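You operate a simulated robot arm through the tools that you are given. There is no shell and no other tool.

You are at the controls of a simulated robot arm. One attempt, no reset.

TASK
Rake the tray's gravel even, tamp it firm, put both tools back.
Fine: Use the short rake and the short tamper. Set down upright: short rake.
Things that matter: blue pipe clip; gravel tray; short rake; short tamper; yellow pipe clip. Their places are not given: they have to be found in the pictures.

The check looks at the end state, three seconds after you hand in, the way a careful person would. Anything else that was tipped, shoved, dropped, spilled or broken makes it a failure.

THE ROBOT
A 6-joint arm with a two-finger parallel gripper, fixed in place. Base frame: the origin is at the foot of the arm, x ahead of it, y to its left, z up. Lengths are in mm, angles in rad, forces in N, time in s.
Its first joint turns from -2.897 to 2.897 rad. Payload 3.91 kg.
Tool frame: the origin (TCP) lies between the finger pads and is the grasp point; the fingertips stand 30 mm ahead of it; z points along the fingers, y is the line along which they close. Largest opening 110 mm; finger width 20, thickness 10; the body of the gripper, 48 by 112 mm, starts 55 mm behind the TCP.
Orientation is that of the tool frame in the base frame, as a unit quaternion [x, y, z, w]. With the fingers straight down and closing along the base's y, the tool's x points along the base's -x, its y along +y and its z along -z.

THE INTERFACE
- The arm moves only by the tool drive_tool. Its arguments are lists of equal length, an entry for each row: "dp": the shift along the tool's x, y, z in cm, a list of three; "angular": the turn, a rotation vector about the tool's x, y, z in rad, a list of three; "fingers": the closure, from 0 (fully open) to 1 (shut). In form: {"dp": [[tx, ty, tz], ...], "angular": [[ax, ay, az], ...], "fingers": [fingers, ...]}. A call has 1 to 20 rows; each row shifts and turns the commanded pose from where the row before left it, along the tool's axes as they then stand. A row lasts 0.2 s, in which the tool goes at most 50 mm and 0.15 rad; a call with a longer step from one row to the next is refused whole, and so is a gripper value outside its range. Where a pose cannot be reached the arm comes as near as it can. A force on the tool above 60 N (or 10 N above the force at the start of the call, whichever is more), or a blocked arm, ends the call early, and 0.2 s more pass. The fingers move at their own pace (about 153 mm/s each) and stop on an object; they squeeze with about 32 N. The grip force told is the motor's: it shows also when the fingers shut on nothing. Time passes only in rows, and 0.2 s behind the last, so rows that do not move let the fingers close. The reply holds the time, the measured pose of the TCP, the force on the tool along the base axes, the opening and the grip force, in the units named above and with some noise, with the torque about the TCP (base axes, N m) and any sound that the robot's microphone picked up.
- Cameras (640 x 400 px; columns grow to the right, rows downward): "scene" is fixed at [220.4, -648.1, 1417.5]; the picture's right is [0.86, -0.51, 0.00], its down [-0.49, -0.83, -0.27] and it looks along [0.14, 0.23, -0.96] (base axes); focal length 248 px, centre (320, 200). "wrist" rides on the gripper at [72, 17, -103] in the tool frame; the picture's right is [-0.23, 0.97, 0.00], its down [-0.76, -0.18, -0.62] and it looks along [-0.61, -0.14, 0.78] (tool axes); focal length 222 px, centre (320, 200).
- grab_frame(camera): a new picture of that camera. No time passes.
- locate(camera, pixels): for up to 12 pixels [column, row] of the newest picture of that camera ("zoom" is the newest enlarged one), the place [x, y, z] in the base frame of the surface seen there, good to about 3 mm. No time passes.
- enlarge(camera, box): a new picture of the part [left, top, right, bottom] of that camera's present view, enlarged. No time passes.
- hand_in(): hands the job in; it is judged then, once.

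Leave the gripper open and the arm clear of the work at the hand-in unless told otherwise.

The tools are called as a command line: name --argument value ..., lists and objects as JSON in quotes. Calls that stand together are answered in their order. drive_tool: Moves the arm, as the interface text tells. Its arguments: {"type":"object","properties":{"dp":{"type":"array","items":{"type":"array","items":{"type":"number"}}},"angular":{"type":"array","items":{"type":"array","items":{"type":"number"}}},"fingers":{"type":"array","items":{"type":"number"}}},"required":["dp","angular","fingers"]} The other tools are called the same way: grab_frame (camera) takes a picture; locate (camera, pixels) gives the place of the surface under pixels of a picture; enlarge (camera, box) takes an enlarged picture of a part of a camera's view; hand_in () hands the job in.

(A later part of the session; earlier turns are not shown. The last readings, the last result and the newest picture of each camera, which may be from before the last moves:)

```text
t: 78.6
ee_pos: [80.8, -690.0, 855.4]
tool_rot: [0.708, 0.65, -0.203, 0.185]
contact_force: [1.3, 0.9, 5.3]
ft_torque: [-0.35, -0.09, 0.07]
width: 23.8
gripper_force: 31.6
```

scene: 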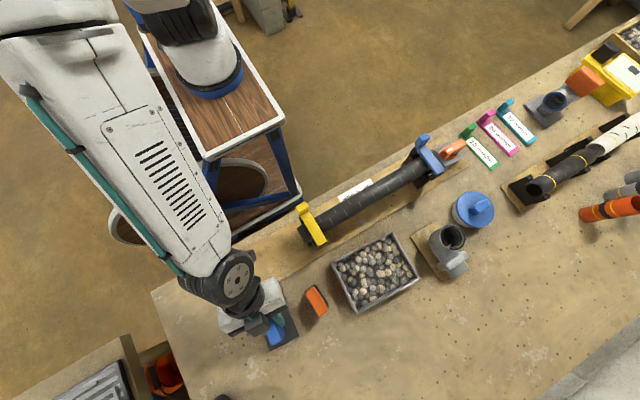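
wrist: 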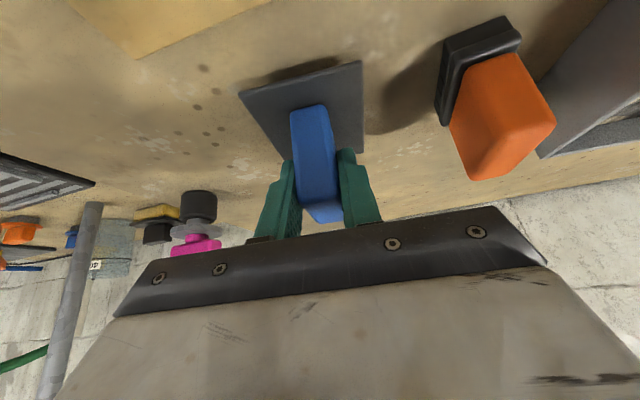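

Contact (+5.3 N). The tamper stands on the bench at its place; I open the fingers to 60 mm and back out along the tool axis 9 cm, then look.

drive_tool --dp '[[0, 0, 0], [0, 0, 0], [0, 0, 0], [0, 0, -1], [0, 0, -2], [0, 0, -3], [0, 0, -3], [0, 0, 0]]' --angular '[[0, 0, 0], [0, 0, 0], [0, 0, 0], [0, 0, 0], [0, 0, 0], [0, 0, 0], [0, 0, 0], [0, 0, 0]]' --fingers '[0.6, 0.45, 0.45, 0.45, 0.45, 0.45, 0.45, 0.45]'

grab_frame --camera "wrist"

grab_frame --camera "scene"

```text
t: 80.4
ee_pos: [86.4, -643.6, 929.4]
tool_rot: [0.709, 0.65, -0.202, 0.185]
contact_force: [0.1, -0.6, -0.5]
ft_torque: [0.0, -0.01, 0.01]
width: 60.2
gripper_force: 0.1
```

```text
taken
```

wrist: 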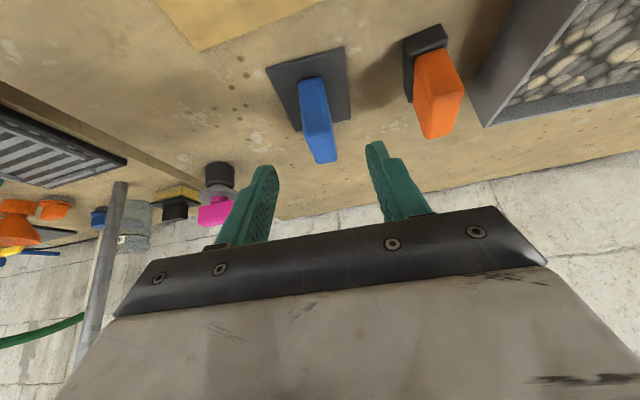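

```text
taken
```

scene: 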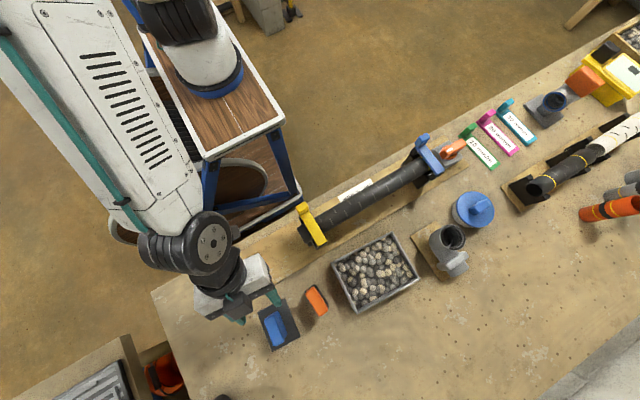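

The tamper stands flat and upright on its place (scene pixel (278,325)). While the view of the tray is free, I check the gravel again.

enlarge --camera "scene" --box '[320, 225, 430, 320]'

locate --camera "zoom" --pixels '[[190, 180], [230, 160], [270, 125], [310, 95], [345, 95], [375, 75], [200, 215], [240, 205], [280, 175], [320, 165], [360, 135], [405, 115]]'

locate --camera "zoom" --pixels '[[215, 260], [260, 240], [300, 215], [340, 195], [380, 175], [430, 155], [235, 300], [280, 280], [320, 265], [365, 240], [410, 220], [450, 195]]'

locate --camera "zoom" --pixels '[[250, 335], [290, 315], [330, 295], [370, 275], [410, 250], [460, 220], [225, 185], [250, 150], [290, 125], [250, 230], [275, 215], [320, 130]]'

```text
4.21 times, centred on (375, 272) of scene
```

zoom: 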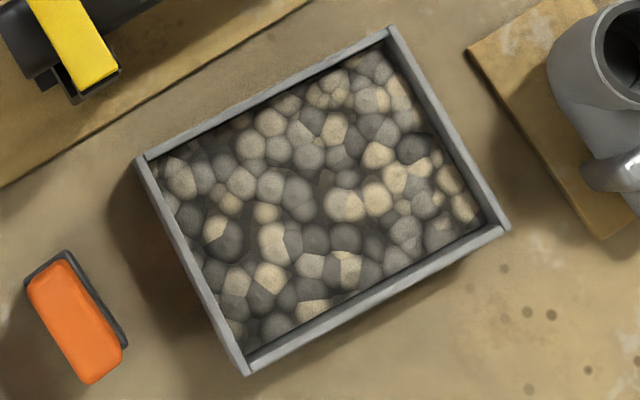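

```text
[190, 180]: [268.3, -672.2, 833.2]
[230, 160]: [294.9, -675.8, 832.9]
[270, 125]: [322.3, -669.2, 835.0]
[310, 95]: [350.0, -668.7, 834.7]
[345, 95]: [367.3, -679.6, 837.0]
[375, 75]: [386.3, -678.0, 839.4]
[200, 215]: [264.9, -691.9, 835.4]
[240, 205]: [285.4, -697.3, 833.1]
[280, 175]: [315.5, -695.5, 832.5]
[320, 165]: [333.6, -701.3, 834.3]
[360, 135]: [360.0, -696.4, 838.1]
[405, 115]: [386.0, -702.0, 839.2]
```

```text
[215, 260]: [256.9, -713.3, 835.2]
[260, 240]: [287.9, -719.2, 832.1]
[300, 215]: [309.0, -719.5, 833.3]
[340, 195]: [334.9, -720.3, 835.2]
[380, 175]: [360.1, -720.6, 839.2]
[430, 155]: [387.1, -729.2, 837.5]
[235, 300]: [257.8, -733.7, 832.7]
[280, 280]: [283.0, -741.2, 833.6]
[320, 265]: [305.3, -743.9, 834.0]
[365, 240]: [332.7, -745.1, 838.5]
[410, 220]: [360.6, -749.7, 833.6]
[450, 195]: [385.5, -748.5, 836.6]
```

```text
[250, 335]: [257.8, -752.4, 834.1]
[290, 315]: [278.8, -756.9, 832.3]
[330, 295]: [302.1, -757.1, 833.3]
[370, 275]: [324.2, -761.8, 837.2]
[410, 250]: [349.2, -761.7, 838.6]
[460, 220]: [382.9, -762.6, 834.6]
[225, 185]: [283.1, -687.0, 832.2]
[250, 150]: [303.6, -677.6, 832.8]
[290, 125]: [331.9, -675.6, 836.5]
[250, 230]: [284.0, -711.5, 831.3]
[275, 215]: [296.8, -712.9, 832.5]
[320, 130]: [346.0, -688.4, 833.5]
```

The left part is pressed to ≈833 and flat; the right ≈837; no hole. I bring the tool back to vertical and move over the tamper handle again.

drive_tool --dp '[[0, 0, 0], [0, 0, 0], [0, 0, 0], [0, 0, 0], [-2.9, -0.1, 0], [-2.9, -0.1, 0], [0, 0, 0], [0, 0, 0]]' --angular '[[0, 0.139, 0], [0, 0.139, 0], [0, 0.139, 0], [0, 0.137, 0], [0, 0, 0], [0, 0, 0], [0, 0, 0], [0, 0, 0]]' --fingers '[0.45, 0.45, 0.45, 0.45, 0.45, 0.45, 0.45, 0.45]'

grab_frame --camera "wrist"

enlarge --camera "wrist" --box '[260, 60, 400, 170]'

```text
t: 82.2
ee_pos: [78.2, -700.8, 931.5]
tool_rot: [0.738, 0.675, 0.0, 0.0]
contact_force: [-0.2, -0.2, 0.4]
ft_torque: [-0.01, 0.0, -0.02]
width: 60.4
gripper_force: 0.0
```

```text
taken
```

wrist: 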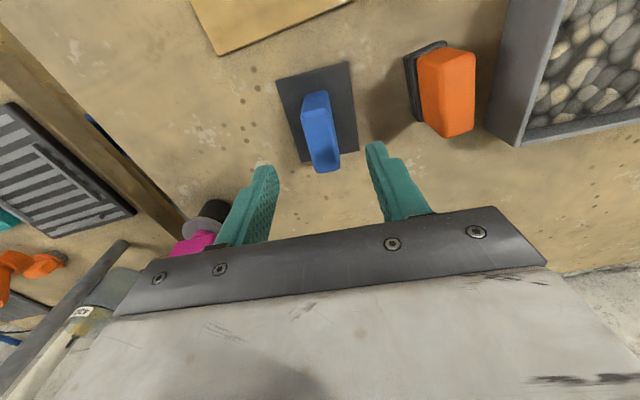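

```text
3.64 times, centred on (330, 115) of wrist
```

zoom: 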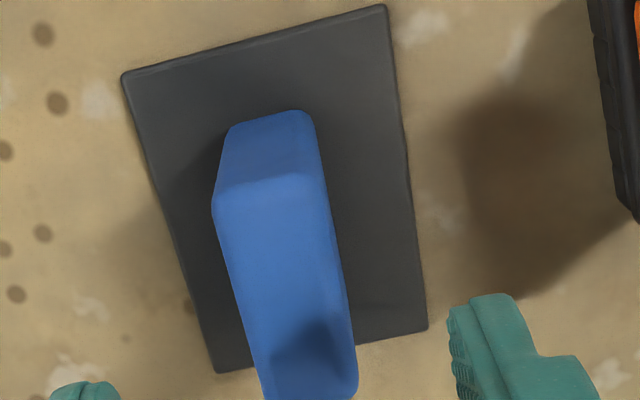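

The tamper stands upright between the finger lines. I measure its handle and plate before descending.

locate --camera "zoom" --pixels '[[216, 205], [318, 185], [265, 390], [350, 385], [285, 290], [240, 300], [338, 280], [124, 76], [383, 8], [425, 325], [217, 370], [270, 240]]'

```text
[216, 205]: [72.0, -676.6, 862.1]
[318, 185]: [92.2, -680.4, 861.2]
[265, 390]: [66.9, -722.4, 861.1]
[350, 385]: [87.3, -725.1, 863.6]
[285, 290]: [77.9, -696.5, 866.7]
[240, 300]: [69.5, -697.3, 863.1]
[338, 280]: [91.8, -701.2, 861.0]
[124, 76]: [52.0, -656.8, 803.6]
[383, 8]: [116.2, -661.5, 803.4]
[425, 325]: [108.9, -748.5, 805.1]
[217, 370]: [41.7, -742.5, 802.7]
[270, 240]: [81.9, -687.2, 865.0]
```

The handle centre is (80,-702). I descend to TCP ≈844 and close, then look.

drive_tool --dp '[[-0.1, 0.15, 2.5], [0, 0, 2.5], [0, 0, 2], [0, 0, 1], [0, 0, 0.7], [0, 0, 0], [0, 0, 0], [0, 0, 0], [0, 0, 0], [0, 0, 0]]' --angular '[[0, 0, 0], [0, 0, 0], [0, 0, 0], [0, 0, 0], [0, 0, 0], [0, 0, 0], [0, 0, 0], [0, 0, 0], [0, 0, 0], [0, 0, 0]]' --fingers '[0.45, 0.45, 0.45, 0.45, 0.45, 0.45, 0.8, 1, 1, 1]'

grab_frame --camera "wrist"

```text
t: 84.4
ee_pos: [80.2, -701.1, 843.2]
tool_rot: [0.737, 0.675, 0.001, 0.0]
contact_force: [0.0, 0.6, -0.4]
ft_torque: [0.0, -0.02, 0.04]
width: 24.0
gripper_force: 31.5
```

```text
taken
```

wrist: 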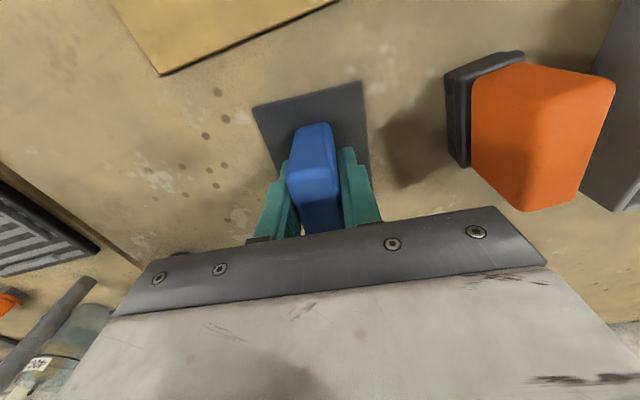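

Gripped (24.0 mm). In the picture the handle's far top edge is at row ≈124. I lift gently 2 cm and compare for slip.

drive_tool --dp '[[0, 0, -0.2], [0, 0, -0.3], [0, 0, -0.5], [0, 0, -0.5], [0, 0, -0.5], [0, 0, 0]]' --angular '[[0, 0, 0], [0, 0, 0], [0, 0, 0], [0, 0, 0], [0, 0, 0], [0, 0, 0]]' --fingers '[1, 1, 1, 1, 1, 1]'

grab_frame --camera "wrist"

```text
t: 85.8
ee_pos: [79.6, -702.5, 863.6]
tool_rot: [0.737, 0.676, 0.0, 0.001]
contact_force: [0.0, 0.4, -2.6]
ft_torque: [-0.01, -0.01, -0.03]
width: 23.8
gripper_force: 31.9
```

```text
taken
```

wrist: 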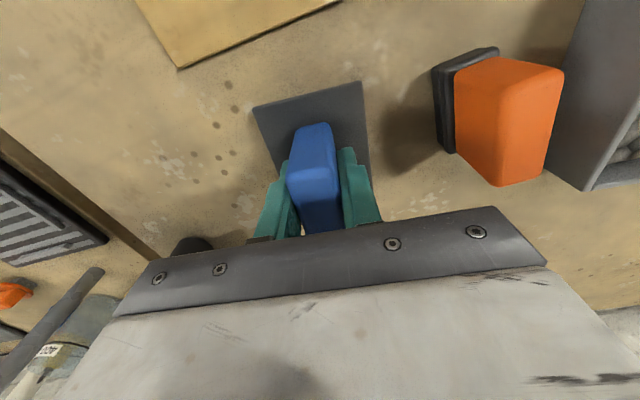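

No slip (same picture position). I lift a further 11 cm with gentle steps and check again.

drive_tool --dp '[[0, 0, -0.5], [0, 0, -1], [0, 0, -1.5], [0, 0, -2], [0, 0, -2], [0, 0, -2], [0, 0, -1.5], [0, 0, -0.5], [0, 0, 0]]' --angular '[[0, 0, 0], [0, 0, 0], [0, 0, 0], [0, 0, 0], [0, 0, 0], [0, 0, 0], [0, 0, 0], [0, 0, 0], [0, 0, 0]]' --fingers '[1, 1, 1, 1, 1, 1, 1, 1, 1]'

grab_frame --camera "wrist"

```text
t: 87.8
ee_pos: [80.6, -702.2, 973.4]
tool_rot: [0.738, 0.675, -0.001, 0.0]
contact_force: [0.2, 0.6, -1.8]
ft_torque: [0.01, -0.03, 0.04]
width: 23.6
gripper_force: 32.3
```

```text
taken
```

wrist: 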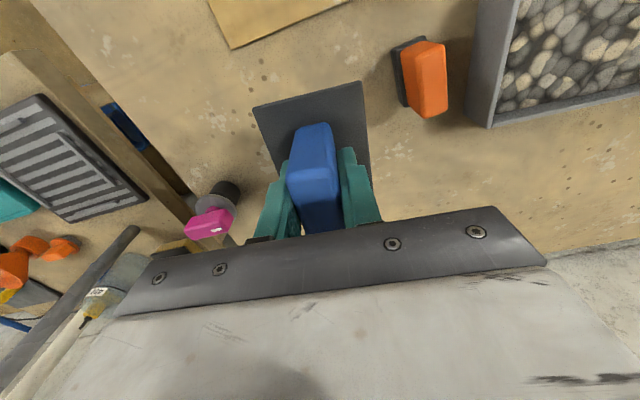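

No slip this time. The plate bottom is 43 mm below the TCP. I trim the yaw and carry the tamper above the tray's left-back position (u=-36, v=+6).

drive_tool --dp '[[0, 0, 0], [0.2, 3, 0], [0.3, 4.2, 0], [0.3, 4.3, 0], [0.3, 4.3, 0], [0.27, 3.5, 0], [0, 1.5, 0], [0, 0, 0], [0, 0, 0]]' --angular '[[0, 0, -0.015], [0, 0, 0], [0, 0, 0], [0, 0, 0], [0, 0, 0], [0, 0, 0], [0, 0, 0], [0, 0, 0], [0, 0, 0]]' --fingers '[1, 1, 1, 1, 1, 1, 1, 1, 1]'

grab_frame --camera "wrist"

```text
t: 89.8
ee_pos: [287.9, -702.8, 974.9]
tool_rot: [0.732, 0.681, -0.001, 0.0]
contact_force: [0.8, 0.3, -2.3]
ft_torque: [-0.01, 0.0, -0.03]
width: 24.0
gripper_force: 32.0
```

```text
taken
```

wrist: 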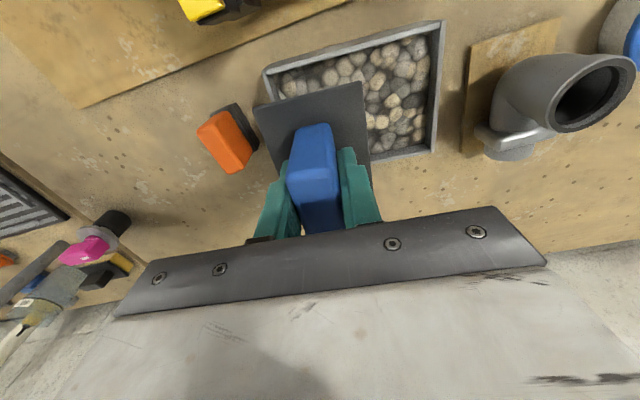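

Position is u≈-37, v≈+7. I nudge 1 mm inward and lower to the plate bottom just above the rim (TCP ≈897), then check the clearances.

drive_tool --dp '[[-0.1, 0.1, 2], [0, 0, 2.5], [0, 0, 2], [0, 0, 1], [0, 0, 0.3], [0, 0, 0]]' --angular '[[0, 0, 0], [0, 0, 0], [0, 0, 0], [0, 0, 0], [0, 0, 0], [0, 0, 0]]' --fingers '[1, 1, 1, 1, 1, 1]'

enlarge --camera "wrist" --box '[210, 50, 450, 200]'

locate --camera "zoom" --pixels '[[120, 150], [160, 140], [300, 85], [390, 60], [400, 120], [405, 250], [60, 130], [100, 110], [200, 75], [350, 30], [80, 180], [110, 240]]'

```text
t: 91.2
ee_pos: [289.9, -703.8, 895.3]
tool_rot: [0.731, 0.682, 0.0, 0.0]
contact_force: [-0.1, -0.2, -2.4]
ft_torque: [0.01, 0.01, 0.0]
width: 23.9
gripper_force: 32.2
```

```text
2.67 times, centred on (330, 125) of wrist
```

zoom: 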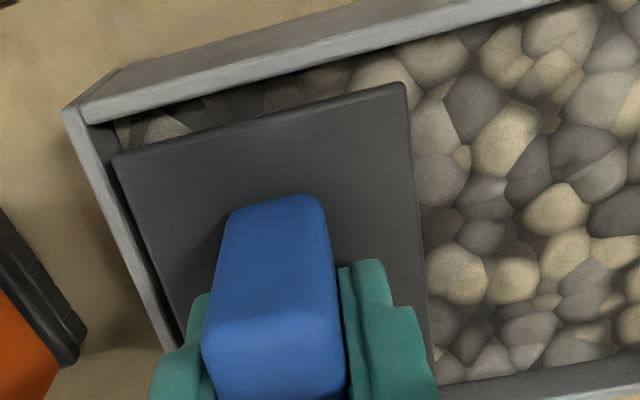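

```text
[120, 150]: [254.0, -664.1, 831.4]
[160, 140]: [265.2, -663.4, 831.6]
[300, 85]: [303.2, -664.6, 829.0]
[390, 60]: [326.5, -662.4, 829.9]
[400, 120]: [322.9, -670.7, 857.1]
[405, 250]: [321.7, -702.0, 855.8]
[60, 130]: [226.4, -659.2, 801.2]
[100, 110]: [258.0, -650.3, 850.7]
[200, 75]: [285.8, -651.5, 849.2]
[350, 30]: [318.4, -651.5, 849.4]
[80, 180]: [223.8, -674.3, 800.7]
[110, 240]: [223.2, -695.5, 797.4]
```

The plate (top ≈856) clears the walls. I lower onto the gravel and press in small steps, reading the force.

drive_tool --dp '[[0, 0, 0.8], [0, 0, 0.6], [0, 0, 0.4], [0, 0, 0.15], [0, 0, 0.15], [0, 0, 0.15], [0, 0, 0]]' --angular '[[0, 0, 0], [0, 0, 0], [0, 0, 0], [0, 0, 0], [0, 0, 0], [0, 0, 0], [0, 0, 0]]' --fingers '[1, 1, 1, 1, 1, 1, 1]'

```text
t: 92.8
ee_pos: [289.5, -703.4, 875.2]
tool_rot: [0.732, 0.681, -0.001, 0.001]
contact_force: [-0.1, 1.1, 14.5]
ft_torque: [-0.06, -0.02, -0.03]
width: 23.5
gripper_force: 32.0
```

14.5 N. I press 4 mm further in small steps.

drive_tool --dp '[[0, 0, 0.1], [0, 0, 0.1], [0, 0, 0.1], [0, 0, 0.1], [0, 0, 0]]' --angular '[[0, 0, 0], [0, 0, 0], [0, 0, 0], [0, 0, 0], [0, 0, 0]]' --fingers '[1, 1, 1, 1, 1]'

```text
t: 94.0
ee_pos: [289.9, -703.6, 870.7]
tool_rot: [0.732, 0.681, 0.0, 0.002]
contact_force: [0.2, 0.0, 25.8]
ft_torque: [-0.1, 0.01, -0.02]
width: 24.0
gripper_force: 32.0
```

25.8 N. Another 3 mm.

drive_tool --dp '[[0, 0, 0.1], [0, 0, 0.1], [0, 0, 0.1], [0, 0, 0]]' --angular '[[0, 0, 0], [0, 0, 0], [0, 0, 0], [0, 0, 0]]' --fingers '[1, 1, 1, 1]'

enlarge --camera "wrist" --box '[210, 50, 450, 200]'

```text
t: 95.0
ee_pos: [289.4, -703.3, 867.1]
tool_rot: [0.732, 0.682, 0.0, 0.001]
contact_force: [0.9, -0.9, 28.5]
ft_torque: [-0.11, 0.0, -0.02]
width: 24.0
gripper_force: 32.4
```

```text
2.67 times, centred on (330, 125) of wrist
```

zoom: 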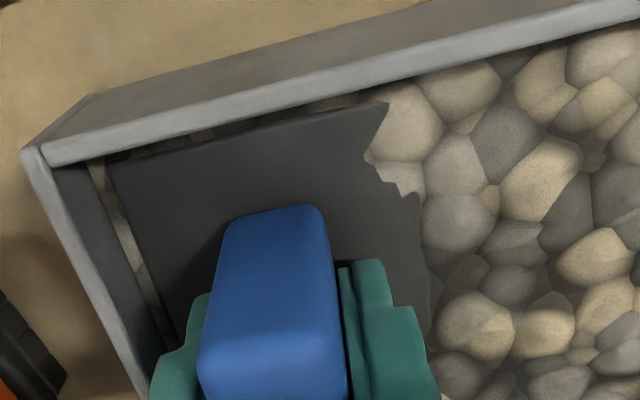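

The force stays at 28.5 N while the TCP sank 3.6 mm: the handle begins to slide in the fingers at about 28 N. I measure the plate height here.

locate --camera "zoom" --pixels '[[150, 170], [200, 150], [300, 130], [360, 130], [400, 230], [160, 220], [370, 220], [270, 240], [400, 110], [450, 170], [470, 320], [120, 220]]'

```text
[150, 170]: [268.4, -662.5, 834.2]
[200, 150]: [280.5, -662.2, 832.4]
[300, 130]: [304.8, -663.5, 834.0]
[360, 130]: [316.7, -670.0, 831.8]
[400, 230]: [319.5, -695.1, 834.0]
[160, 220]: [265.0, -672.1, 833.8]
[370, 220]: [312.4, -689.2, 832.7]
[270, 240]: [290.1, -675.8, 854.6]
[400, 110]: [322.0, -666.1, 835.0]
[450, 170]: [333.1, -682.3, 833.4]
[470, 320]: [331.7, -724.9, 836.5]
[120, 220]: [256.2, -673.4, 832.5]
```

Plate bottom ≈828; the fingertips are now only ~4 mm above the plate's top. I go on lowering so the fingertips bear on the plate itself and can press firmer, to about 40 N.

drive_tool --dp '[[0, 0, 0.1], [0, 0, 0.1], [0, 0, 0.1], [0, 0, 0]]' --angular '[[0, 0, 0], [0, 0, 0], [0, 0, 0], [0, 0, 0]]' --fingers '[1, 1, 1, 1]'

```text
t: 96.0
ee_pos: [287.9, -702.9, 864.1]
tool_rot: [0.732, 0.681, -0.001, -0.001]
contact_force: [-0.2, 0.0, 25.7]
ft_torque: [-0.09, 0.03, 0.02]
width: 23.9
gripper_force: 31.4
```

drive_tool --dp '[[0, 0, 0.1], [0, 0, 0.1], [0, 0, 0]]' --angular '[[0, 0, 0], [0, 0, 0], [0, 0, 0]]' --fingers '[1, 1, 1]'

```text
t: 96.8
ee_pos: [287.0, -703.2, 862.9]
tool_rot: [0.732, 0.681, -0.001, 0.002]
contact_force: [0.5, 0.5, 37.2]
ft_torque: [-0.16, 0.0, 0.0]
width: 23.8
gripper_force: 32.3
```

Now 37 N: the fingertips bear on the plate. One more millimetre, then I read the plate height.

drive_tool --dp '[[0, 0, 0.1], [0, 0, 0]]' --angular '[[0, 0, 0], [0, 0, 0]]' --fingers '[1, 1]'

enlarge --camera "wrist" --box '[210, 50, 450, 200]'

locate --camera "zoom" --pixels '[[150, 170], [200, 150], [300, 130], [350, 140], [400, 230], [160, 220], [370, 220], [180, 180], [400, 110], [450, 170], [470, 320], [380, 190]]'

```text
t: 97.4
ee_pos: [287.1, -702.0, 861.6]
tool_rot: [0.732, 0.681, -0.001, 0.002]
contact_force: [-0.4, 0.2, 42.3]
ft_torque: [-0.18, 0.02, 0.01]
width: 23.8
gripper_force: 32.1
```

```text
2.67 times, centred on (330, 125) of wrist
```

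zoom: 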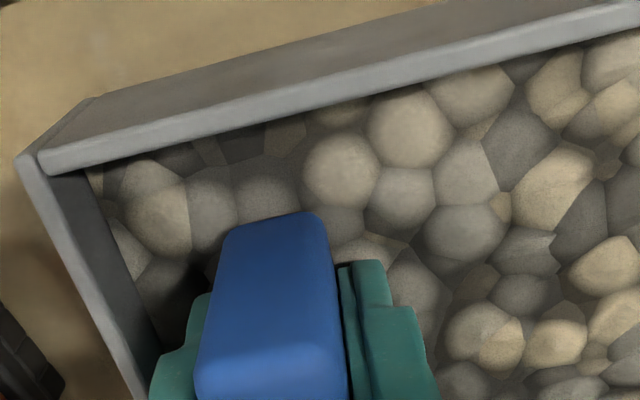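

```text
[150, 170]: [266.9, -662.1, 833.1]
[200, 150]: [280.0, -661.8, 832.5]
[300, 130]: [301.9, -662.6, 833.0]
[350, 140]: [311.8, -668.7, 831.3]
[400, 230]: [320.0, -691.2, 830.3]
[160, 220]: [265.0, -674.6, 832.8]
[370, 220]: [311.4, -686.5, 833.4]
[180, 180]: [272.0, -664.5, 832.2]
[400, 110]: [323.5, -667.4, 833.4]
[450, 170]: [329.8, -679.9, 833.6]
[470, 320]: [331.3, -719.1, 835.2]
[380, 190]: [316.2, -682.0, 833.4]
```

42 N. The gravel here holds its level (≈833, no further drop), so it is firm. I raise 1.6 cm, shift to the front position (v≈-6), and press there similarly.

drive_tool --dp '[[0, 0, -0.6], [0, 0, -1.0], [0, 0, 0], [-1.35, 0.15, 0], [0, 0, 0], [0, 0, 0.6], [0, 0, 0.3], [0, 0, 0]]' --angular '[[0, 0, 0], [0, 0, 0], [0, 0, 0], [0, 0, 0], [0, 0, 0], [0, 0, 0], [0, 0, 0], [0, 0, 0]]' --fingers '[1, 1, 1, 1, 1, 1, 1, 1]'

enlarge --camera "wrist" --box '[210, 50, 450, 200]'

```text
t: 99.2
ee_pos: [287.6, -716.6, 866.9]
tool_rot: [0.732, 0.681, 0.0, 0.0]
contact_force: [0.5, 0.2, -1.6]
ft_torque: [0.03, -0.03, 0.03]
width: 23.7
gripper_force: 31.6
```

```text
2.67 times, centred on (330, 125) of wrist
```

zoom: 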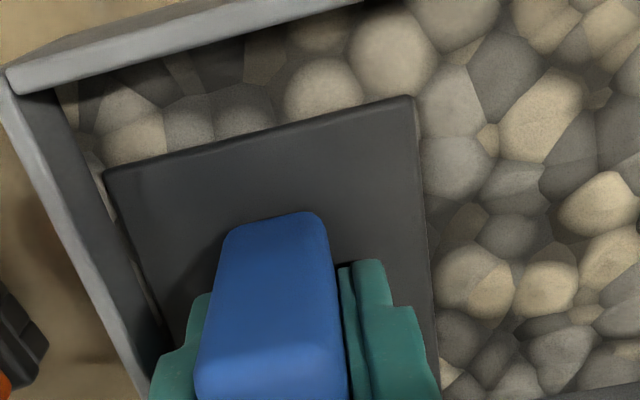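

The plate is just over the gravel (no contact at 866.9). I press in 1.5 mm steps.

drive_tool --dp '[[0, 0, 0.15], [0, 0, 0.15], [0, 0, 0.15], [0, 0, 0.15], [0, 0, 0]]' --angular '[[0, 0, 0], [0, 0, 0], [0, 0, 0], [0, 0, 0], [0, 0, 0]]' --fingers '[1, 1, 1, 1, 1]'

```text
t: 100.4
ee_pos: [289.1, -718.0, 863.7]
tool_rot: [0.732, 0.681, -0.001, 0.001]
contact_force: [0.4, -0.2, 26.1]
ft_torque: [-0.09, 0.02, -0.02]
width: 23.8
gripper_force: 32.1
```

26 N; 2 mm more.

drive_tool --dp '[[0, 0, 0.1], [0, 0, 0.1], [0, 0, 0]]' --angular '[[0, 0, 0], [0, 0, 0], [0, 0, 0]]' --fingers '[1, 1, 1]'

```text
t: 101.2
ee_pos: [287.7, -717.4, 862.1]
tool_rot: [0.732, 0.681, -0.002, 0.002]
contact_force: [-0.4, 0.1, 40.4]
ft_torque: [-0.17, 0.05, 0.02]
width: 23.9
gripper_force: 31.7
```

40 N, good. I raise 2 cm, move to the middle front position (u=0, v≈-6) and lower to near the gravel.

drive_tool --dp '[[0, 0, -0.8], [0, 0, -1.4], [0, 0, 0], [0.1, 1.8, 0], [0, 1.85, 0], [0, 0, 0], [0, 0, 0.5], [0, 0, 0.3], [0, 0, 0]]' --angular '[[0, 0, 0], [0, 0, 0], [0, 0, 0], [0, 0, 0], [0, 0, 0], [0, 0, 0], [0, 0, 0], [0, 0, 0], [0, 0, 0]]' --fingers '[1, 1, 1, 1, 1, 1, 1, 1, 1]'

enlarge --camera "wrist" --box '[180, 50, 460, 200]'

```text
t: 103.2
ee_pos: [325.7, -718.3, 873.5]
tool_rot: [0.732, 0.681, 0.0, 0.0]
contact_force: [-0.2, -0.9, -2.2]
ft_torque: [0.01, 0.03, 0.0]
width: 23.6
gripper_force: 31.4
```

```text
2.29 times, centred on (320, 125) of wrist
```

zoom: 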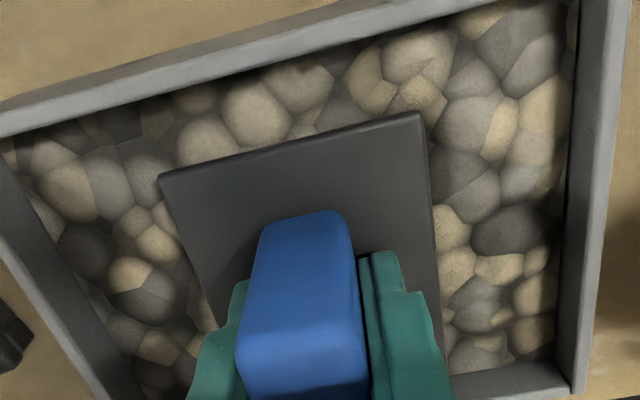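

Over the middle (u≈2, v≈-6). I press in steps.

drive_tool --dp '[[0, 0, 0.2], [0, 0, 0.2], [0, 0, 0.2], [0, 0, 0.2], [0, 0, 0]]' --angular '[[0, 0, 0], [0, 0, 0], [0, 0, 0], [0, 0, 0], [0, 0, 0]]' --fingers '[1, 1, 1, 1, 1]'

```text
t: 104.4
ee_pos: [324.9, -718.5, 865.8]
tool_rot: [0.732, 0.681, -0.002, 0.001]
contact_force: [-0.6, 0.5, 11.7]
ft_torque: [-0.05, 0.01, 0.0]
width: 23.8
gripper_force: 31.9
```

drive_tool --dp '[[0, 0, 0.15], [0, 0, 0.15], [0, 0, 0.1], [0, 0, 0]]' --angular '[[0, 0, 0], [0, 0, 0], [0, 0, 0], [0, 0, 0]]' --fingers '[1, 1, 1, 1]'

```text
t: 105.4
ee_pos: [325.0, -719.2, 862.4]
tool_rot: [0.732, 0.681, -0.001, 0.002]
contact_force: [-0.3, -0.8, 33.1]
ft_torque: [-0.11, 0.02, -0.01]
width: 24.0
gripper_force: 31.9
```

33 N; 1 mm more to about 40 N, then I raise and go to the middle back position (v≈+6).

drive_tool --dp '[[0, 0, 0.1], [0, 0, 0]]' --angular '[[0, 0, 0], [0, 0, 0]]' --fingers '[1, 1]'

drive_tool --dp '[[0, 0, -0.8], [0, 0, -0.8], [0, 0, 0], [1.25, -0.1, 0], [0, 0, 0], [0, 0, 0.2], [0, 0, 0.2], [0, 0, 0.2], [0, 0, 0.2], [0, 0, 0]]' --angular '[[0, 0, 0], [0, 0, 0], [0, 0, 0], [0, 0, 0], [0, 0, 0], [0, 0, 0], [0, 0, 0], [0, 0, 0], [0, 0, 0], [0, 0, 0]]' --fingers '[1, 1, 1, 1, 1, 1, 1, 1, 1, 1]'

```text
t: 106.0
ee_pos: [325.6, -718.9, 862.6]
tool_rot: [0.732, 0.681, -0.001, 0.001]
contact_force: [0.1, 0.0, 42.3]
ft_torque: [-0.15, 0.02, 0.01]
width: 23.9
gripper_force: 31.9
```

```text
t: 108.2
ee_pos: [324.7, -706.2, 868.2]
tool_rot: [0.732, 0.682, 0.0, 0.0]
contact_force: [0.4, -0.1, -2.4]
ft_torque: [0.0, -0.05, 0.02]
width: 24.1
gripper_force: 32.0
```

The front middle reached 42 N. Now at the back middle (v≈6), no contact yet at 868; I press 6 mm in steps.

drive_tool --dp '[[0, 0, 0.2], [0, 0, 0.15], [0, 0, 0.15], [0, 0, 0.1], [0, 0, 0]]' --angular '[[0, 0, 0], [0, 0, 0], [0, 0, 0], [0, 0, 0], [0, 0, 0]]' --fingers '[1, 1, 1, 1, 1]'

```text
t: 109.4
ee_pos: [324.4, -705.0, 864.2]
tool_rot: [0.732, 0.681, -0.001, 0.001]
contact_force: [0.0, 0.9, 23.2]
ft_torque: [-0.1, 0.02, -0.02]
width: 23.8
gripper_force: 32.4
```

drive_tool --dp '[[0, 0, 0.15], [0, 0, 0.1], [0, 0, 0]]' --angular '[[0, 0, 0], [0, 0, 0], [0, 0, 0]]' --fingers '[1, 1, 1]'

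```text
t: 110.2
ee_pos: [324.9, -705.6, 861.8]
tool_rot: [0.732, 0.681, -0.002, 0.001]
contact_force: [0.6, -0.3, 44.1]
ft_torque: [-0.18, -0.01, -0.01]
width: 23.9
gripper_force: 31.7
```

44 N. Next I raise, and move to the right back position (u=+36, v=+6).

drive_tool --dp '[[0, 0, -0.8], [0, 0, -1.4], [0, 0, 0], [-0.05, 1.8, 0], [0, 1.75, 0], [0, 0, 0], [0, 0, 0.5], [0, 0, 0.3], [0, 0, 0]]' --angular '[[0, 0, 0], [0, 0, 0], [0, 0, 0], [0, 0, 0], [0, 0, 0], [0, 0, 0], [0, 0, 0], [0, 0, 0], [0, 0, 0]]' --fingers '[1, 1, 1, 1, 1, 1, 1, 1, 1]'

enlarge --camera "wrist" --box '[180, 50, 460, 200]'

```text
t: 112.2
ee_pos: [360.1, -709.5, 873.4]
tool_rot: [0.731, 0.682, 0.0, 0.0]
contact_force: [-0.5, -0.8, -2.1]
ft_torque: [-0.01, 0.0, 0.0]
width: 24.0
gripper_force: 31.7
```

```text
2.29 times, centred on (320, 125) of wrist
```

zoom: 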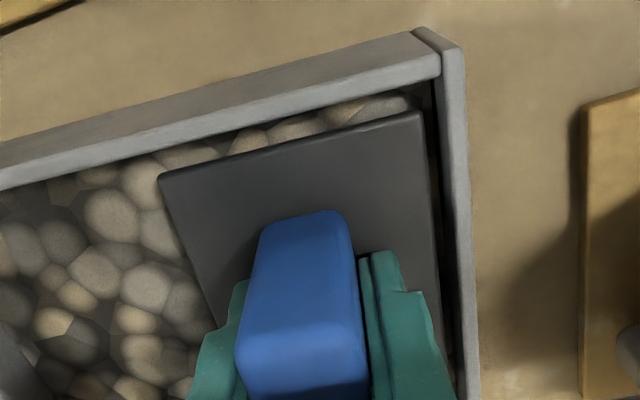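

The plate sits inside the right-back corner with a small gap. I press in steps.

drive_tool --dp '[[0, 0, 0.2], [0, 0, 0.2], [0, 0, 0.2], [0, 0, 0.2], [0, 0, 0.1], [0, 0, 0]]' --angular '[[0, 0, 0], [0, 0, 0], [0, 0, 0], [0, 0, 0], [0, 0, 0], [0, 0, 0]]' --fingers '[1, 1, 1, 1, 1, 1]'

```text
t: 113.6
ee_pos: [361.3, -709.6, 866.2]
tool_rot: [0.732, 0.682, -0.001, 0.001]
contact_force: [-0.3, -0.5, 12.4]
ft_torque: [-0.03, 0.03, 0.02]
width: 23.8
gripper_force: 32.1
```

drive_tool --dp '[[0, 0, 0.15], [0, 0, 0.15], [0, 0, 0.15], [0, 0, 0]]' --angular '[[0, 0, 0], [0, 0, 0], [0, 0, 0], [0, 0, 0]]' --fingers '[1, 1, 1, 1]'

```text
t: 114.6
ee_pos: [360.5, -709.6, 863.3]
tool_rot: [0.731, 0.682, -0.001, 0.003]
contact_force: [-0.9, -0.2, 37.7]
ft_torque: [-0.15, 0.01, 0.0]
width: 23.8
gripper_force: 31.9
```

38 N; half a millimetre more, then I raise and press at the right front position (v≈-6).

drive_tool --dp '[[0, 0, 0.05], [0, 0, 0]]' --angular '[[0, 0, 0], [0, 0, 0]]' --fingers '[1, 1]'

drive_tool --dp '[[0, 0, -0.8], [0, 0, -0.8], [0, 0, 0], [-1.2, 0, 0], [0, 0, 0], [0, 0, 0.2], [0, 0, 0.2], [0, 0, 0.2], [0, 0, 0.2], [0, 0, 0]]' --angular '[[0, 0, 0], [0, 0, 0], [0, 0, 0], [0, 0, 0], [0, 0, 0], [0, 0, 0], [0, 0, 0], [0, 0, 0], [0, 0, 0], [0, 0, 0]]' --fingers '[1, 1, 1, 1, 1, 1, 1, 1, 1, 1]'

```text
t: 115.2
ee_pos: [359.9, -708.5, 862.4]
tool_rot: [0.732, 0.681, -0.002, 0.001]
contact_force: [0.4, 0.0, 44.7]
ft_torque: [-0.19, 0.03, 0.01]
width: 24.1
gripper_force: 32.1
```

```text
t: 117.4
ee_pos: [360.6, -721.5, 866.6]
tool_rot: [0.732, 0.681, 0.0, 0.0]
contact_force: [-0.8, -0.5, -2.1]
ft_torque: [0.0, -0.02, -0.01]
width: 23.7
gripper_force: 32.3
```

Right back reached 45 N. At right front (u≈37, v≈-6), no contact yet; I press.

drive_tool --dp '[[0, 0, 0.15], [0, 0, 0.15], [0, 0, 0.15], [0, 0, 0.1], [0, 0, 0]]' --angular '[[0, 0, 0], [0, 0, 0], [0, 0, 0], [0, 0, 0], [0, 0, 0]]' --fingers '[1, 1, 1, 1, 1]'

```text
t: 118.6
ee_pos: [359.0, -722.4, 864.3]
tool_rot: [0.732, 0.681, -0.001, 0.001]
contact_force: [0.6, 0.3, 28.4]
ft_torque: [-0.11, -0.01, 0.02]
width: 23.8
gripper_force: 31.9
```

drive_tool --dp '[[0, 0, 0.15], [0, 0, 0.05], [0, 0, 0]]' --angular '[[0, 0, 0], [0, 0, 0], [0, 0, 0]]' --fingers '[1, 1, 1]'

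```text
t: 119.4
ee_pos: [360.3, -721.5, 863.2]
tool_rot: [0.732, 0.681, -0.002, 0.002]
contact_force: [-0.3, 0.4, 41.9]
ft_torque: [-0.18, 0.0, 0.0]
width: 24.1
gripper_force: 31.4
```

42 N — all six positions are tamped. I lift gently above everything and check the grip.

drive_tool --dp '[[0, 0, -0.5], [0, 0, -0.8], [0, 0, -1.2], [0, 0, -1.8], [0, 0, -2], [0, 0, -2], [0, 0, -1.7], [0, 0, -0.8], [0, 0, 0]]' --angular '[[0, 0, 0], [0, 0, 0], [0, 0, 0], [0, 0, 0], [0, 0, 0], [0, 0, 0], [0, 0, 0], [0, 0, 0], [0, 0, 0]]' --fingers '[1, 1, 1, 1, 1, 1, 1, 1, 1]'

grab_frame --camera "wrist"

```text
t: 121.4
ee_pos: [360.1, -721.4, 968.2]
tool_rot: [0.731, 0.682, 0.0, 0.0]
contact_force: [0.4, 0.1, -2.5]
ft_torque: [0.0, 0.02, 0.01]
width: 24.0
gripper_force: 32.0
```

```text
taken
```

wrist: 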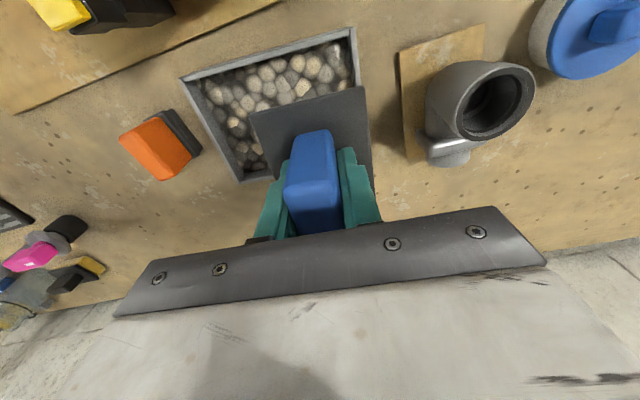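

The grip is firm. I carry the tamper back over its place (80,-702) at this height.

drive_tool --dp '[[-0.01, -2.5, 0], [-0.02, -4.2, 0], [-0.02, -4.4, 0], [-0.02, -4.4, 0], [-0.02, -4.4, 0], [-0.02, -4.2, 0], [0, -2.5, 0], [0, -1.4, 0], [0, 0, 0], [0, 0, 0]]' --angular '[[0, 0, 0], [0, 0, 0], [0, 0, 0], [0, 0, 0], [0, 0, 0], [0, 0, 0], [0, 0, 0], [0, 0, 0], [0, 0, 0.015], [0, 0, 0]]' --fingers '[1, 1, 1, 1, 1, 1, 1, 1, 1, 1]'

grab_frame --camera "wrist"

enlarge --camera "scene" --box '[320, 225, 430, 320]'

locate --camera "zoom" --pixels '[[190, 180], [230, 160], [270, 125], [310, 95], [345, 95], [375, 75], [200, 215], [240, 205], [280, 175], [320, 165], [360, 135], [405, 115]]'

locate --camera "zoom" --pixels '[[215, 260], [260, 240], [300, 215], [340, 195], [380, 175], [430, 155], [235, 300], [280, 280], [320, 265], [365, 240], [410, 220], [450, 195]]'

locate --camera "zoom" --pixels '[[250, 335], [290, 315], [330, 295], [370, 275], [410, 250], [460, 220], [225, 185], [250, 150], [290, 125], [250, 230], [435, 235], [475, 215]]'

```text
t: 123.6
ee_pos: [79.1, -702.9, 968.4]
tool_rot: [0.737, 0.676, -0.001, 0.0]
contact_force: [0.2, 0.0, -1.8]
ft_torque: [0.03, 0.0, -0.03]
width: 23.8
gripper_force: 31.9
```

```text
taken
```

wrist: 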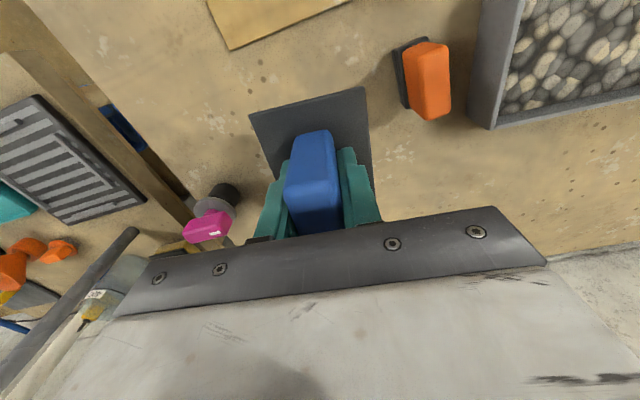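

```text
4.21 times, centred on (375, 272) of scene
```

zoom: 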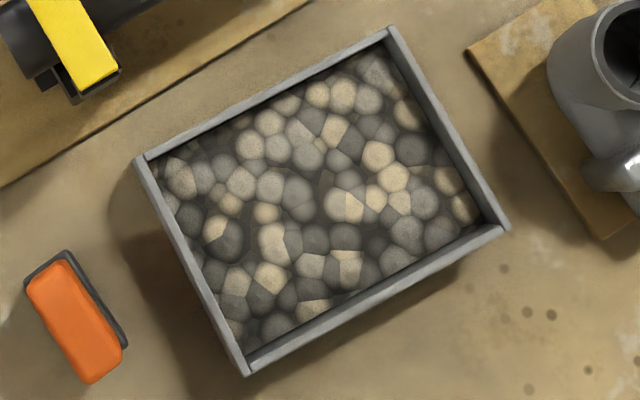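

```text
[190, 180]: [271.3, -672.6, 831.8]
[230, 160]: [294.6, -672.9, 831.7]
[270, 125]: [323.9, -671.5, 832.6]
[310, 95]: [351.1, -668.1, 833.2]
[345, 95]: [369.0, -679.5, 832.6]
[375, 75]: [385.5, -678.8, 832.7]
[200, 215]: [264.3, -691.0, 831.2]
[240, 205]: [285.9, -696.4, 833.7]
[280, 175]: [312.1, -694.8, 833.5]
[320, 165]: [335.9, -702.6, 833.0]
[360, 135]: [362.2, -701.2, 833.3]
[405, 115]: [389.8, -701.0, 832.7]
```

```text
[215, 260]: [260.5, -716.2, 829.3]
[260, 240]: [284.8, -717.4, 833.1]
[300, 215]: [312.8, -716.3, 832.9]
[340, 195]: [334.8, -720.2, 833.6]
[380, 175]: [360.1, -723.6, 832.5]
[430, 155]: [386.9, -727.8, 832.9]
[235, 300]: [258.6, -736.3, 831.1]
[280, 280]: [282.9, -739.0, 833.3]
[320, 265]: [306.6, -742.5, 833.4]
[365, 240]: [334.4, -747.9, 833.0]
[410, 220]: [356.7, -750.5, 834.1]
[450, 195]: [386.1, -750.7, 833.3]
```

```text
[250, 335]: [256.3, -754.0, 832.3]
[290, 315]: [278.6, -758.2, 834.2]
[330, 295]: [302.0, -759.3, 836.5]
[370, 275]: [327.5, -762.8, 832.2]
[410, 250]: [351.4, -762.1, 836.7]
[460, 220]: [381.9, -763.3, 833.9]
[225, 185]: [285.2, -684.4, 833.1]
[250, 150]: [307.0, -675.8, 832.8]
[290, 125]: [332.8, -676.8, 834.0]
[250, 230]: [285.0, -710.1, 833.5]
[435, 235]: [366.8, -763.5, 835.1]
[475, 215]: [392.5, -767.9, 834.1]
```

The gravel now reads a uniform ≈833 ± 1, except perhaps a thin strip along the front wall (836 at two points). I sample the strips along all the walls more closely.

locate --camera "zoom" --pixels '[[265, 340], [285, 330], [305, 318], [325, 306], [345, 296], [365, 285], [385, 274], [405, 262], [425, 250], [445, 240], [465, 228], [478, 222]]'

locate --camera "zoom" --pixels '[[260, 330], [280, 318], [300, 306], [320, 296], [340, 286], [360, 276], [380, 264], [400, 253], [420, 242], [440, 230], [460, 219], [475, 210]]'

locate --camera "zoom" --pixels '[[170, 170], [200, 150], [230, 130], [260, 115], [290, 100], [320, 85], [350, 70], [378, 55], [415, 110], [440, 155], [190, 225], [225, 300]]'

```text
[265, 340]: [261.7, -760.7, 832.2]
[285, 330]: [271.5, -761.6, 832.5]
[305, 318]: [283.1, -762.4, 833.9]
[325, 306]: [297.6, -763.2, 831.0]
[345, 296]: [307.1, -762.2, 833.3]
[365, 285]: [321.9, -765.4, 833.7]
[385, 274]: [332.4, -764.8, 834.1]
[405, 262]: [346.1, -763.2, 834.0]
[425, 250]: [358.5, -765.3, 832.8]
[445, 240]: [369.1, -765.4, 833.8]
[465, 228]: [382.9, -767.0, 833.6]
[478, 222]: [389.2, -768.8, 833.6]
```

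```text
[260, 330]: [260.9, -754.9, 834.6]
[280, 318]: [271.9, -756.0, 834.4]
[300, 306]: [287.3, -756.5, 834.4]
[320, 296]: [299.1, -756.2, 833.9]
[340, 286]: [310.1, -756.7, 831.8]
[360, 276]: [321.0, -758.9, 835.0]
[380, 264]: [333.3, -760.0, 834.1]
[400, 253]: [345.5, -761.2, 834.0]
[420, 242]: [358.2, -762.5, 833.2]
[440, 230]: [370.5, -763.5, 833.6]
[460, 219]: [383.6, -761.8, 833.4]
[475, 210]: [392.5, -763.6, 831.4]
```

```text
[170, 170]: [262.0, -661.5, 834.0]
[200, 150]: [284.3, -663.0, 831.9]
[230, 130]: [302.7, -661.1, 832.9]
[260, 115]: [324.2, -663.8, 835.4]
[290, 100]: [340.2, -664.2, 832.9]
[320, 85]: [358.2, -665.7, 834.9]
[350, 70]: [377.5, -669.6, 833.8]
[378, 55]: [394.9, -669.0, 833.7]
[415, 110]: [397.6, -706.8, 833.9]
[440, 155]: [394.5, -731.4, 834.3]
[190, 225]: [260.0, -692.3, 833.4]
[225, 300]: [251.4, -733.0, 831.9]
```

The whole surface is even at ≈833.5. Now I put the tamper back: I check the plate's position and height relative to the TCP.

locate --camera "wrist" --pixels '[[255, 117], [360, 92], [275, 155], [365, 150], [300, 115], [345, 115], [270, 130], [358, 130], [315, 140], [310, 185], [325, 150], [330, 120]]'

```text
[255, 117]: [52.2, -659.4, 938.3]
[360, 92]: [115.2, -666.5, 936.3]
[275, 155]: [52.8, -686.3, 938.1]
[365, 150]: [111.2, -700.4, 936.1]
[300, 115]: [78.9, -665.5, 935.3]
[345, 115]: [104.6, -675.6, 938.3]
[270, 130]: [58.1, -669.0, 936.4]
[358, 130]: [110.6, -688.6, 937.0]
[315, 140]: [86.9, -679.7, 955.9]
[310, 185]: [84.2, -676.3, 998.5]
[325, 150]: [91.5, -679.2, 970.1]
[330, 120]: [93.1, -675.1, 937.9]
```

The plate is level, top ≈937 (bottom ≈36 mm below TCP). I shift 2 mm and lower to about 7 mm above the bench.

drive_tool --dp '[[0.2, 0.05, 2], [0, 0, 3], [0, 0, 3], [0, 0, 2.5], [0, 0, 1.2], [0, 0, 0.6], [0, 0, 0.2], [0, 0, 0], [0, 0, 0]]' --angular '[[0, 0, 0], [0, 0, 0], [0, 0, 0], [0, 0, 0], [0, 0, 0], [0, 0, 0], [0, 0, 0], [0, 0, 0], [0, 0, 0]]' --fingers '[1, 1, 1, 1, 1, 1, 1, 1, 1]'

```text
t: 125.6
ee_pos: [82.2, -700.0, 843.2]
tool_rot: [0.737, 0.675, 0.0, 0.0]
contact_force: [-0.3, -0.3, -1.7]
ft_torque: [-0.01, 0.01, 0.02]
width: 24.0
gripper_force: 31.6
```

No contact yet at 843. I shift 1.5 mm back in x and 1 mm in y, and lower 5 mm.

drive_tool --dp '[[-0.1, -0.15, 0], [0, 0, 0.2], [0, 0, 0.2], [0, 0, 0.1], [0, 0, 0]]' --angular '[[0, 0, 0], [0, 0, 0], [0, 0, 0], [0, 0, 0], [0, 0, 0]]' --fingers '[1, 1, 1, 1, 1]'

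```text
t: 126.8
ee_pos: [78.9, -700.9, 837.2]
tool_rot: [0.737, 0.676, -0.001, 0.001]
contact_force: [0.2, 0.2, -1.8]
ft_torque: [0.01, -0.02, 0.01]
width: 23.9
gripper_force: 31.2
```

Still hanging (-1.8 N). I go on 1 mm per row.

drive_tool --dp '[[0, 0, 0.1], [0, 0, 0.1], [0, 0, 0]]' --angular '[[0, 0, 0], [0, 0, 0], [0, 0, 0]]' --fingers '[1, 1, 1]'

```text
t: 127.6
ee_pos: [79.6, -702.1, 835.6]
tool_rot: [0.737, 0.676, -0.001, 0.001]
contact_force: [0.4, -0.5, -2.6]
ft_torque: [0.01, -0.01, 0.02]
width: 23.7
gripper_force: 31.9
```

drive_tool --dp '[[0, 0, 0.1], [0, 0, 0.1], [0, 0, 0]]' --angular '[[0, 0, 0], [0, 0, 0], [0, 0, 0]]' --fingers '[1, 1, 1]'

```text
t: 128.4
ee_pos: [80.0, -701.6, 834.1]
tool_rot: [0.737, 0.676, -0.001, 0.0]
contact_force: [2.6, 2.3, 6.7]
ft_torque: [0.38, -0.15, -0.03]
width: 23.6
gripper_force: 31.4
```

Contact with the bench (+6.7 N). I open to a 60 mm gap and rise straight up 12 cm.

drive_tool --dp '[[0, 0, 0], [0, 0, 0], [0, 0, 0], [0, 0, -0.5], [0, 0, -1.5], [0, 0, -3], [0, 0, -4], [0, 0, -4], [0, 0, 0]]' --angular '[[0, 0, 0], [0, 0, 0], [0, 0, 0], [0, 0, 0], [0, 0, 0], [0, 0, 0], [0, 0, 0], [0, 0, 0], [0, 0, 0]]' --fingers '[0.7, 0.55, 0.45, 0.45, 0.45, 0.45, 0.45, 0.45, 0.45]'

grab_frame --camera "wrist"

grab_frame --camera "scene"

```text
t: 130.4
ee_pos: [80.7, -703.0, 966.6]
tool_rot: [0.737, 0.676, -0.001, 0.0]
contact_force: [0.2, 0.2, 0.1]
ft_torque: [0.02, 0.02, 0.0]
width: 60.8
gripper_force: 0.0
```

```text
taken
```

wrist: 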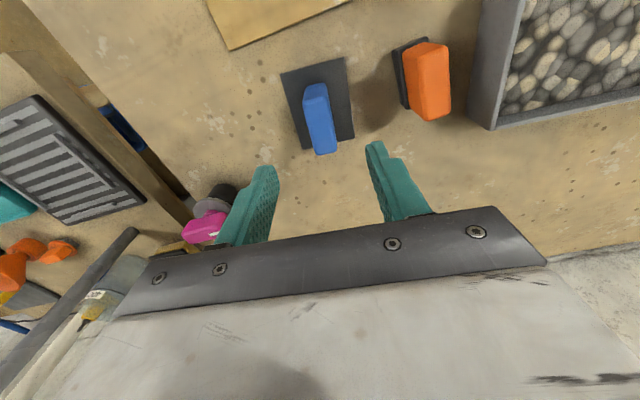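

```text
taken
```

scene: 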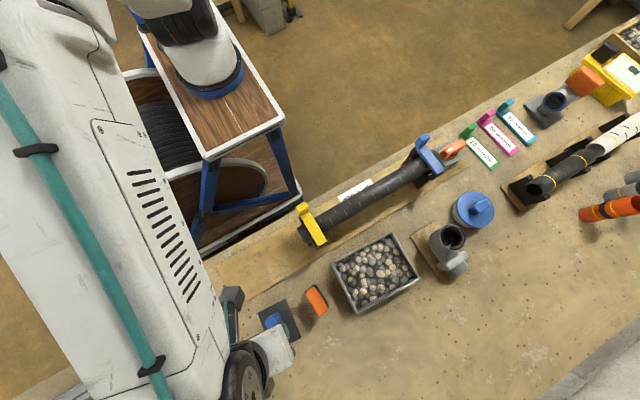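

Both tools stand on their places. I rise to z≈1076, open the gripper fully and move the arm back to about its starting position, clear of the work.

drive_tool --dp '[[0, 0, -3.5], [0, 0, -4], [0, 0, -3.5], [2.9, 1.5, 0], [3.7, 1.92, 0], [3.7, 1.92, 0], [3.7, 1.92, 0], [3.7, 1.92, 0], [3.7, 1.92, 0], [3.7, 1.92, 0], [3.7, 1.92, 0], [0.6, 0.3, 0], [0, 0, 0], [0, 0, 0]]' --angular '[[0, 0, 0], [0, 0, 0], [0, 0, 0], [0, 0, 0], [0, 0, 0], [0, 0, 0], [0, 0, 0], [0, 0, 0], [0, 0, 0], [0, 0, 0], [0, 0, 0], [0, 0, 0], [0, 0, 0], [0, 0, 0]]' --fingers '[0.45, 0.45, 0.45, 0.45, 0.4, 0.3, 0.2, 0.1, 0, 0, 0, 0, 0, 0]'

grab_frame --camera "scene"

enlarge --camera "scene" --box '[240, 220, 440, 360]'

```text
t: 133.4
ee_pos: [258.3, -422.8, 1074.8]
tool_rot: [0.737, 0.675, -0.001, 0.001]
contact_force: [0.4, 0.5, 0.1]
ft_torque: [0.01, 0.0, 0.01]
width: 110.2
gripper_force: 0.0
```

```text
taken
```

scene: 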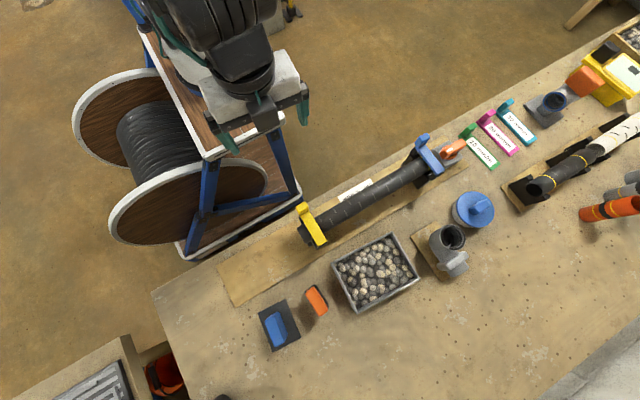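

```text
2.86 times, centred on (340, 290) of scene
```

zoom: 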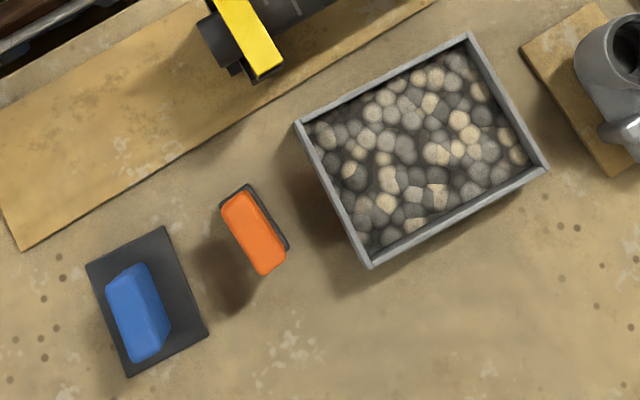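

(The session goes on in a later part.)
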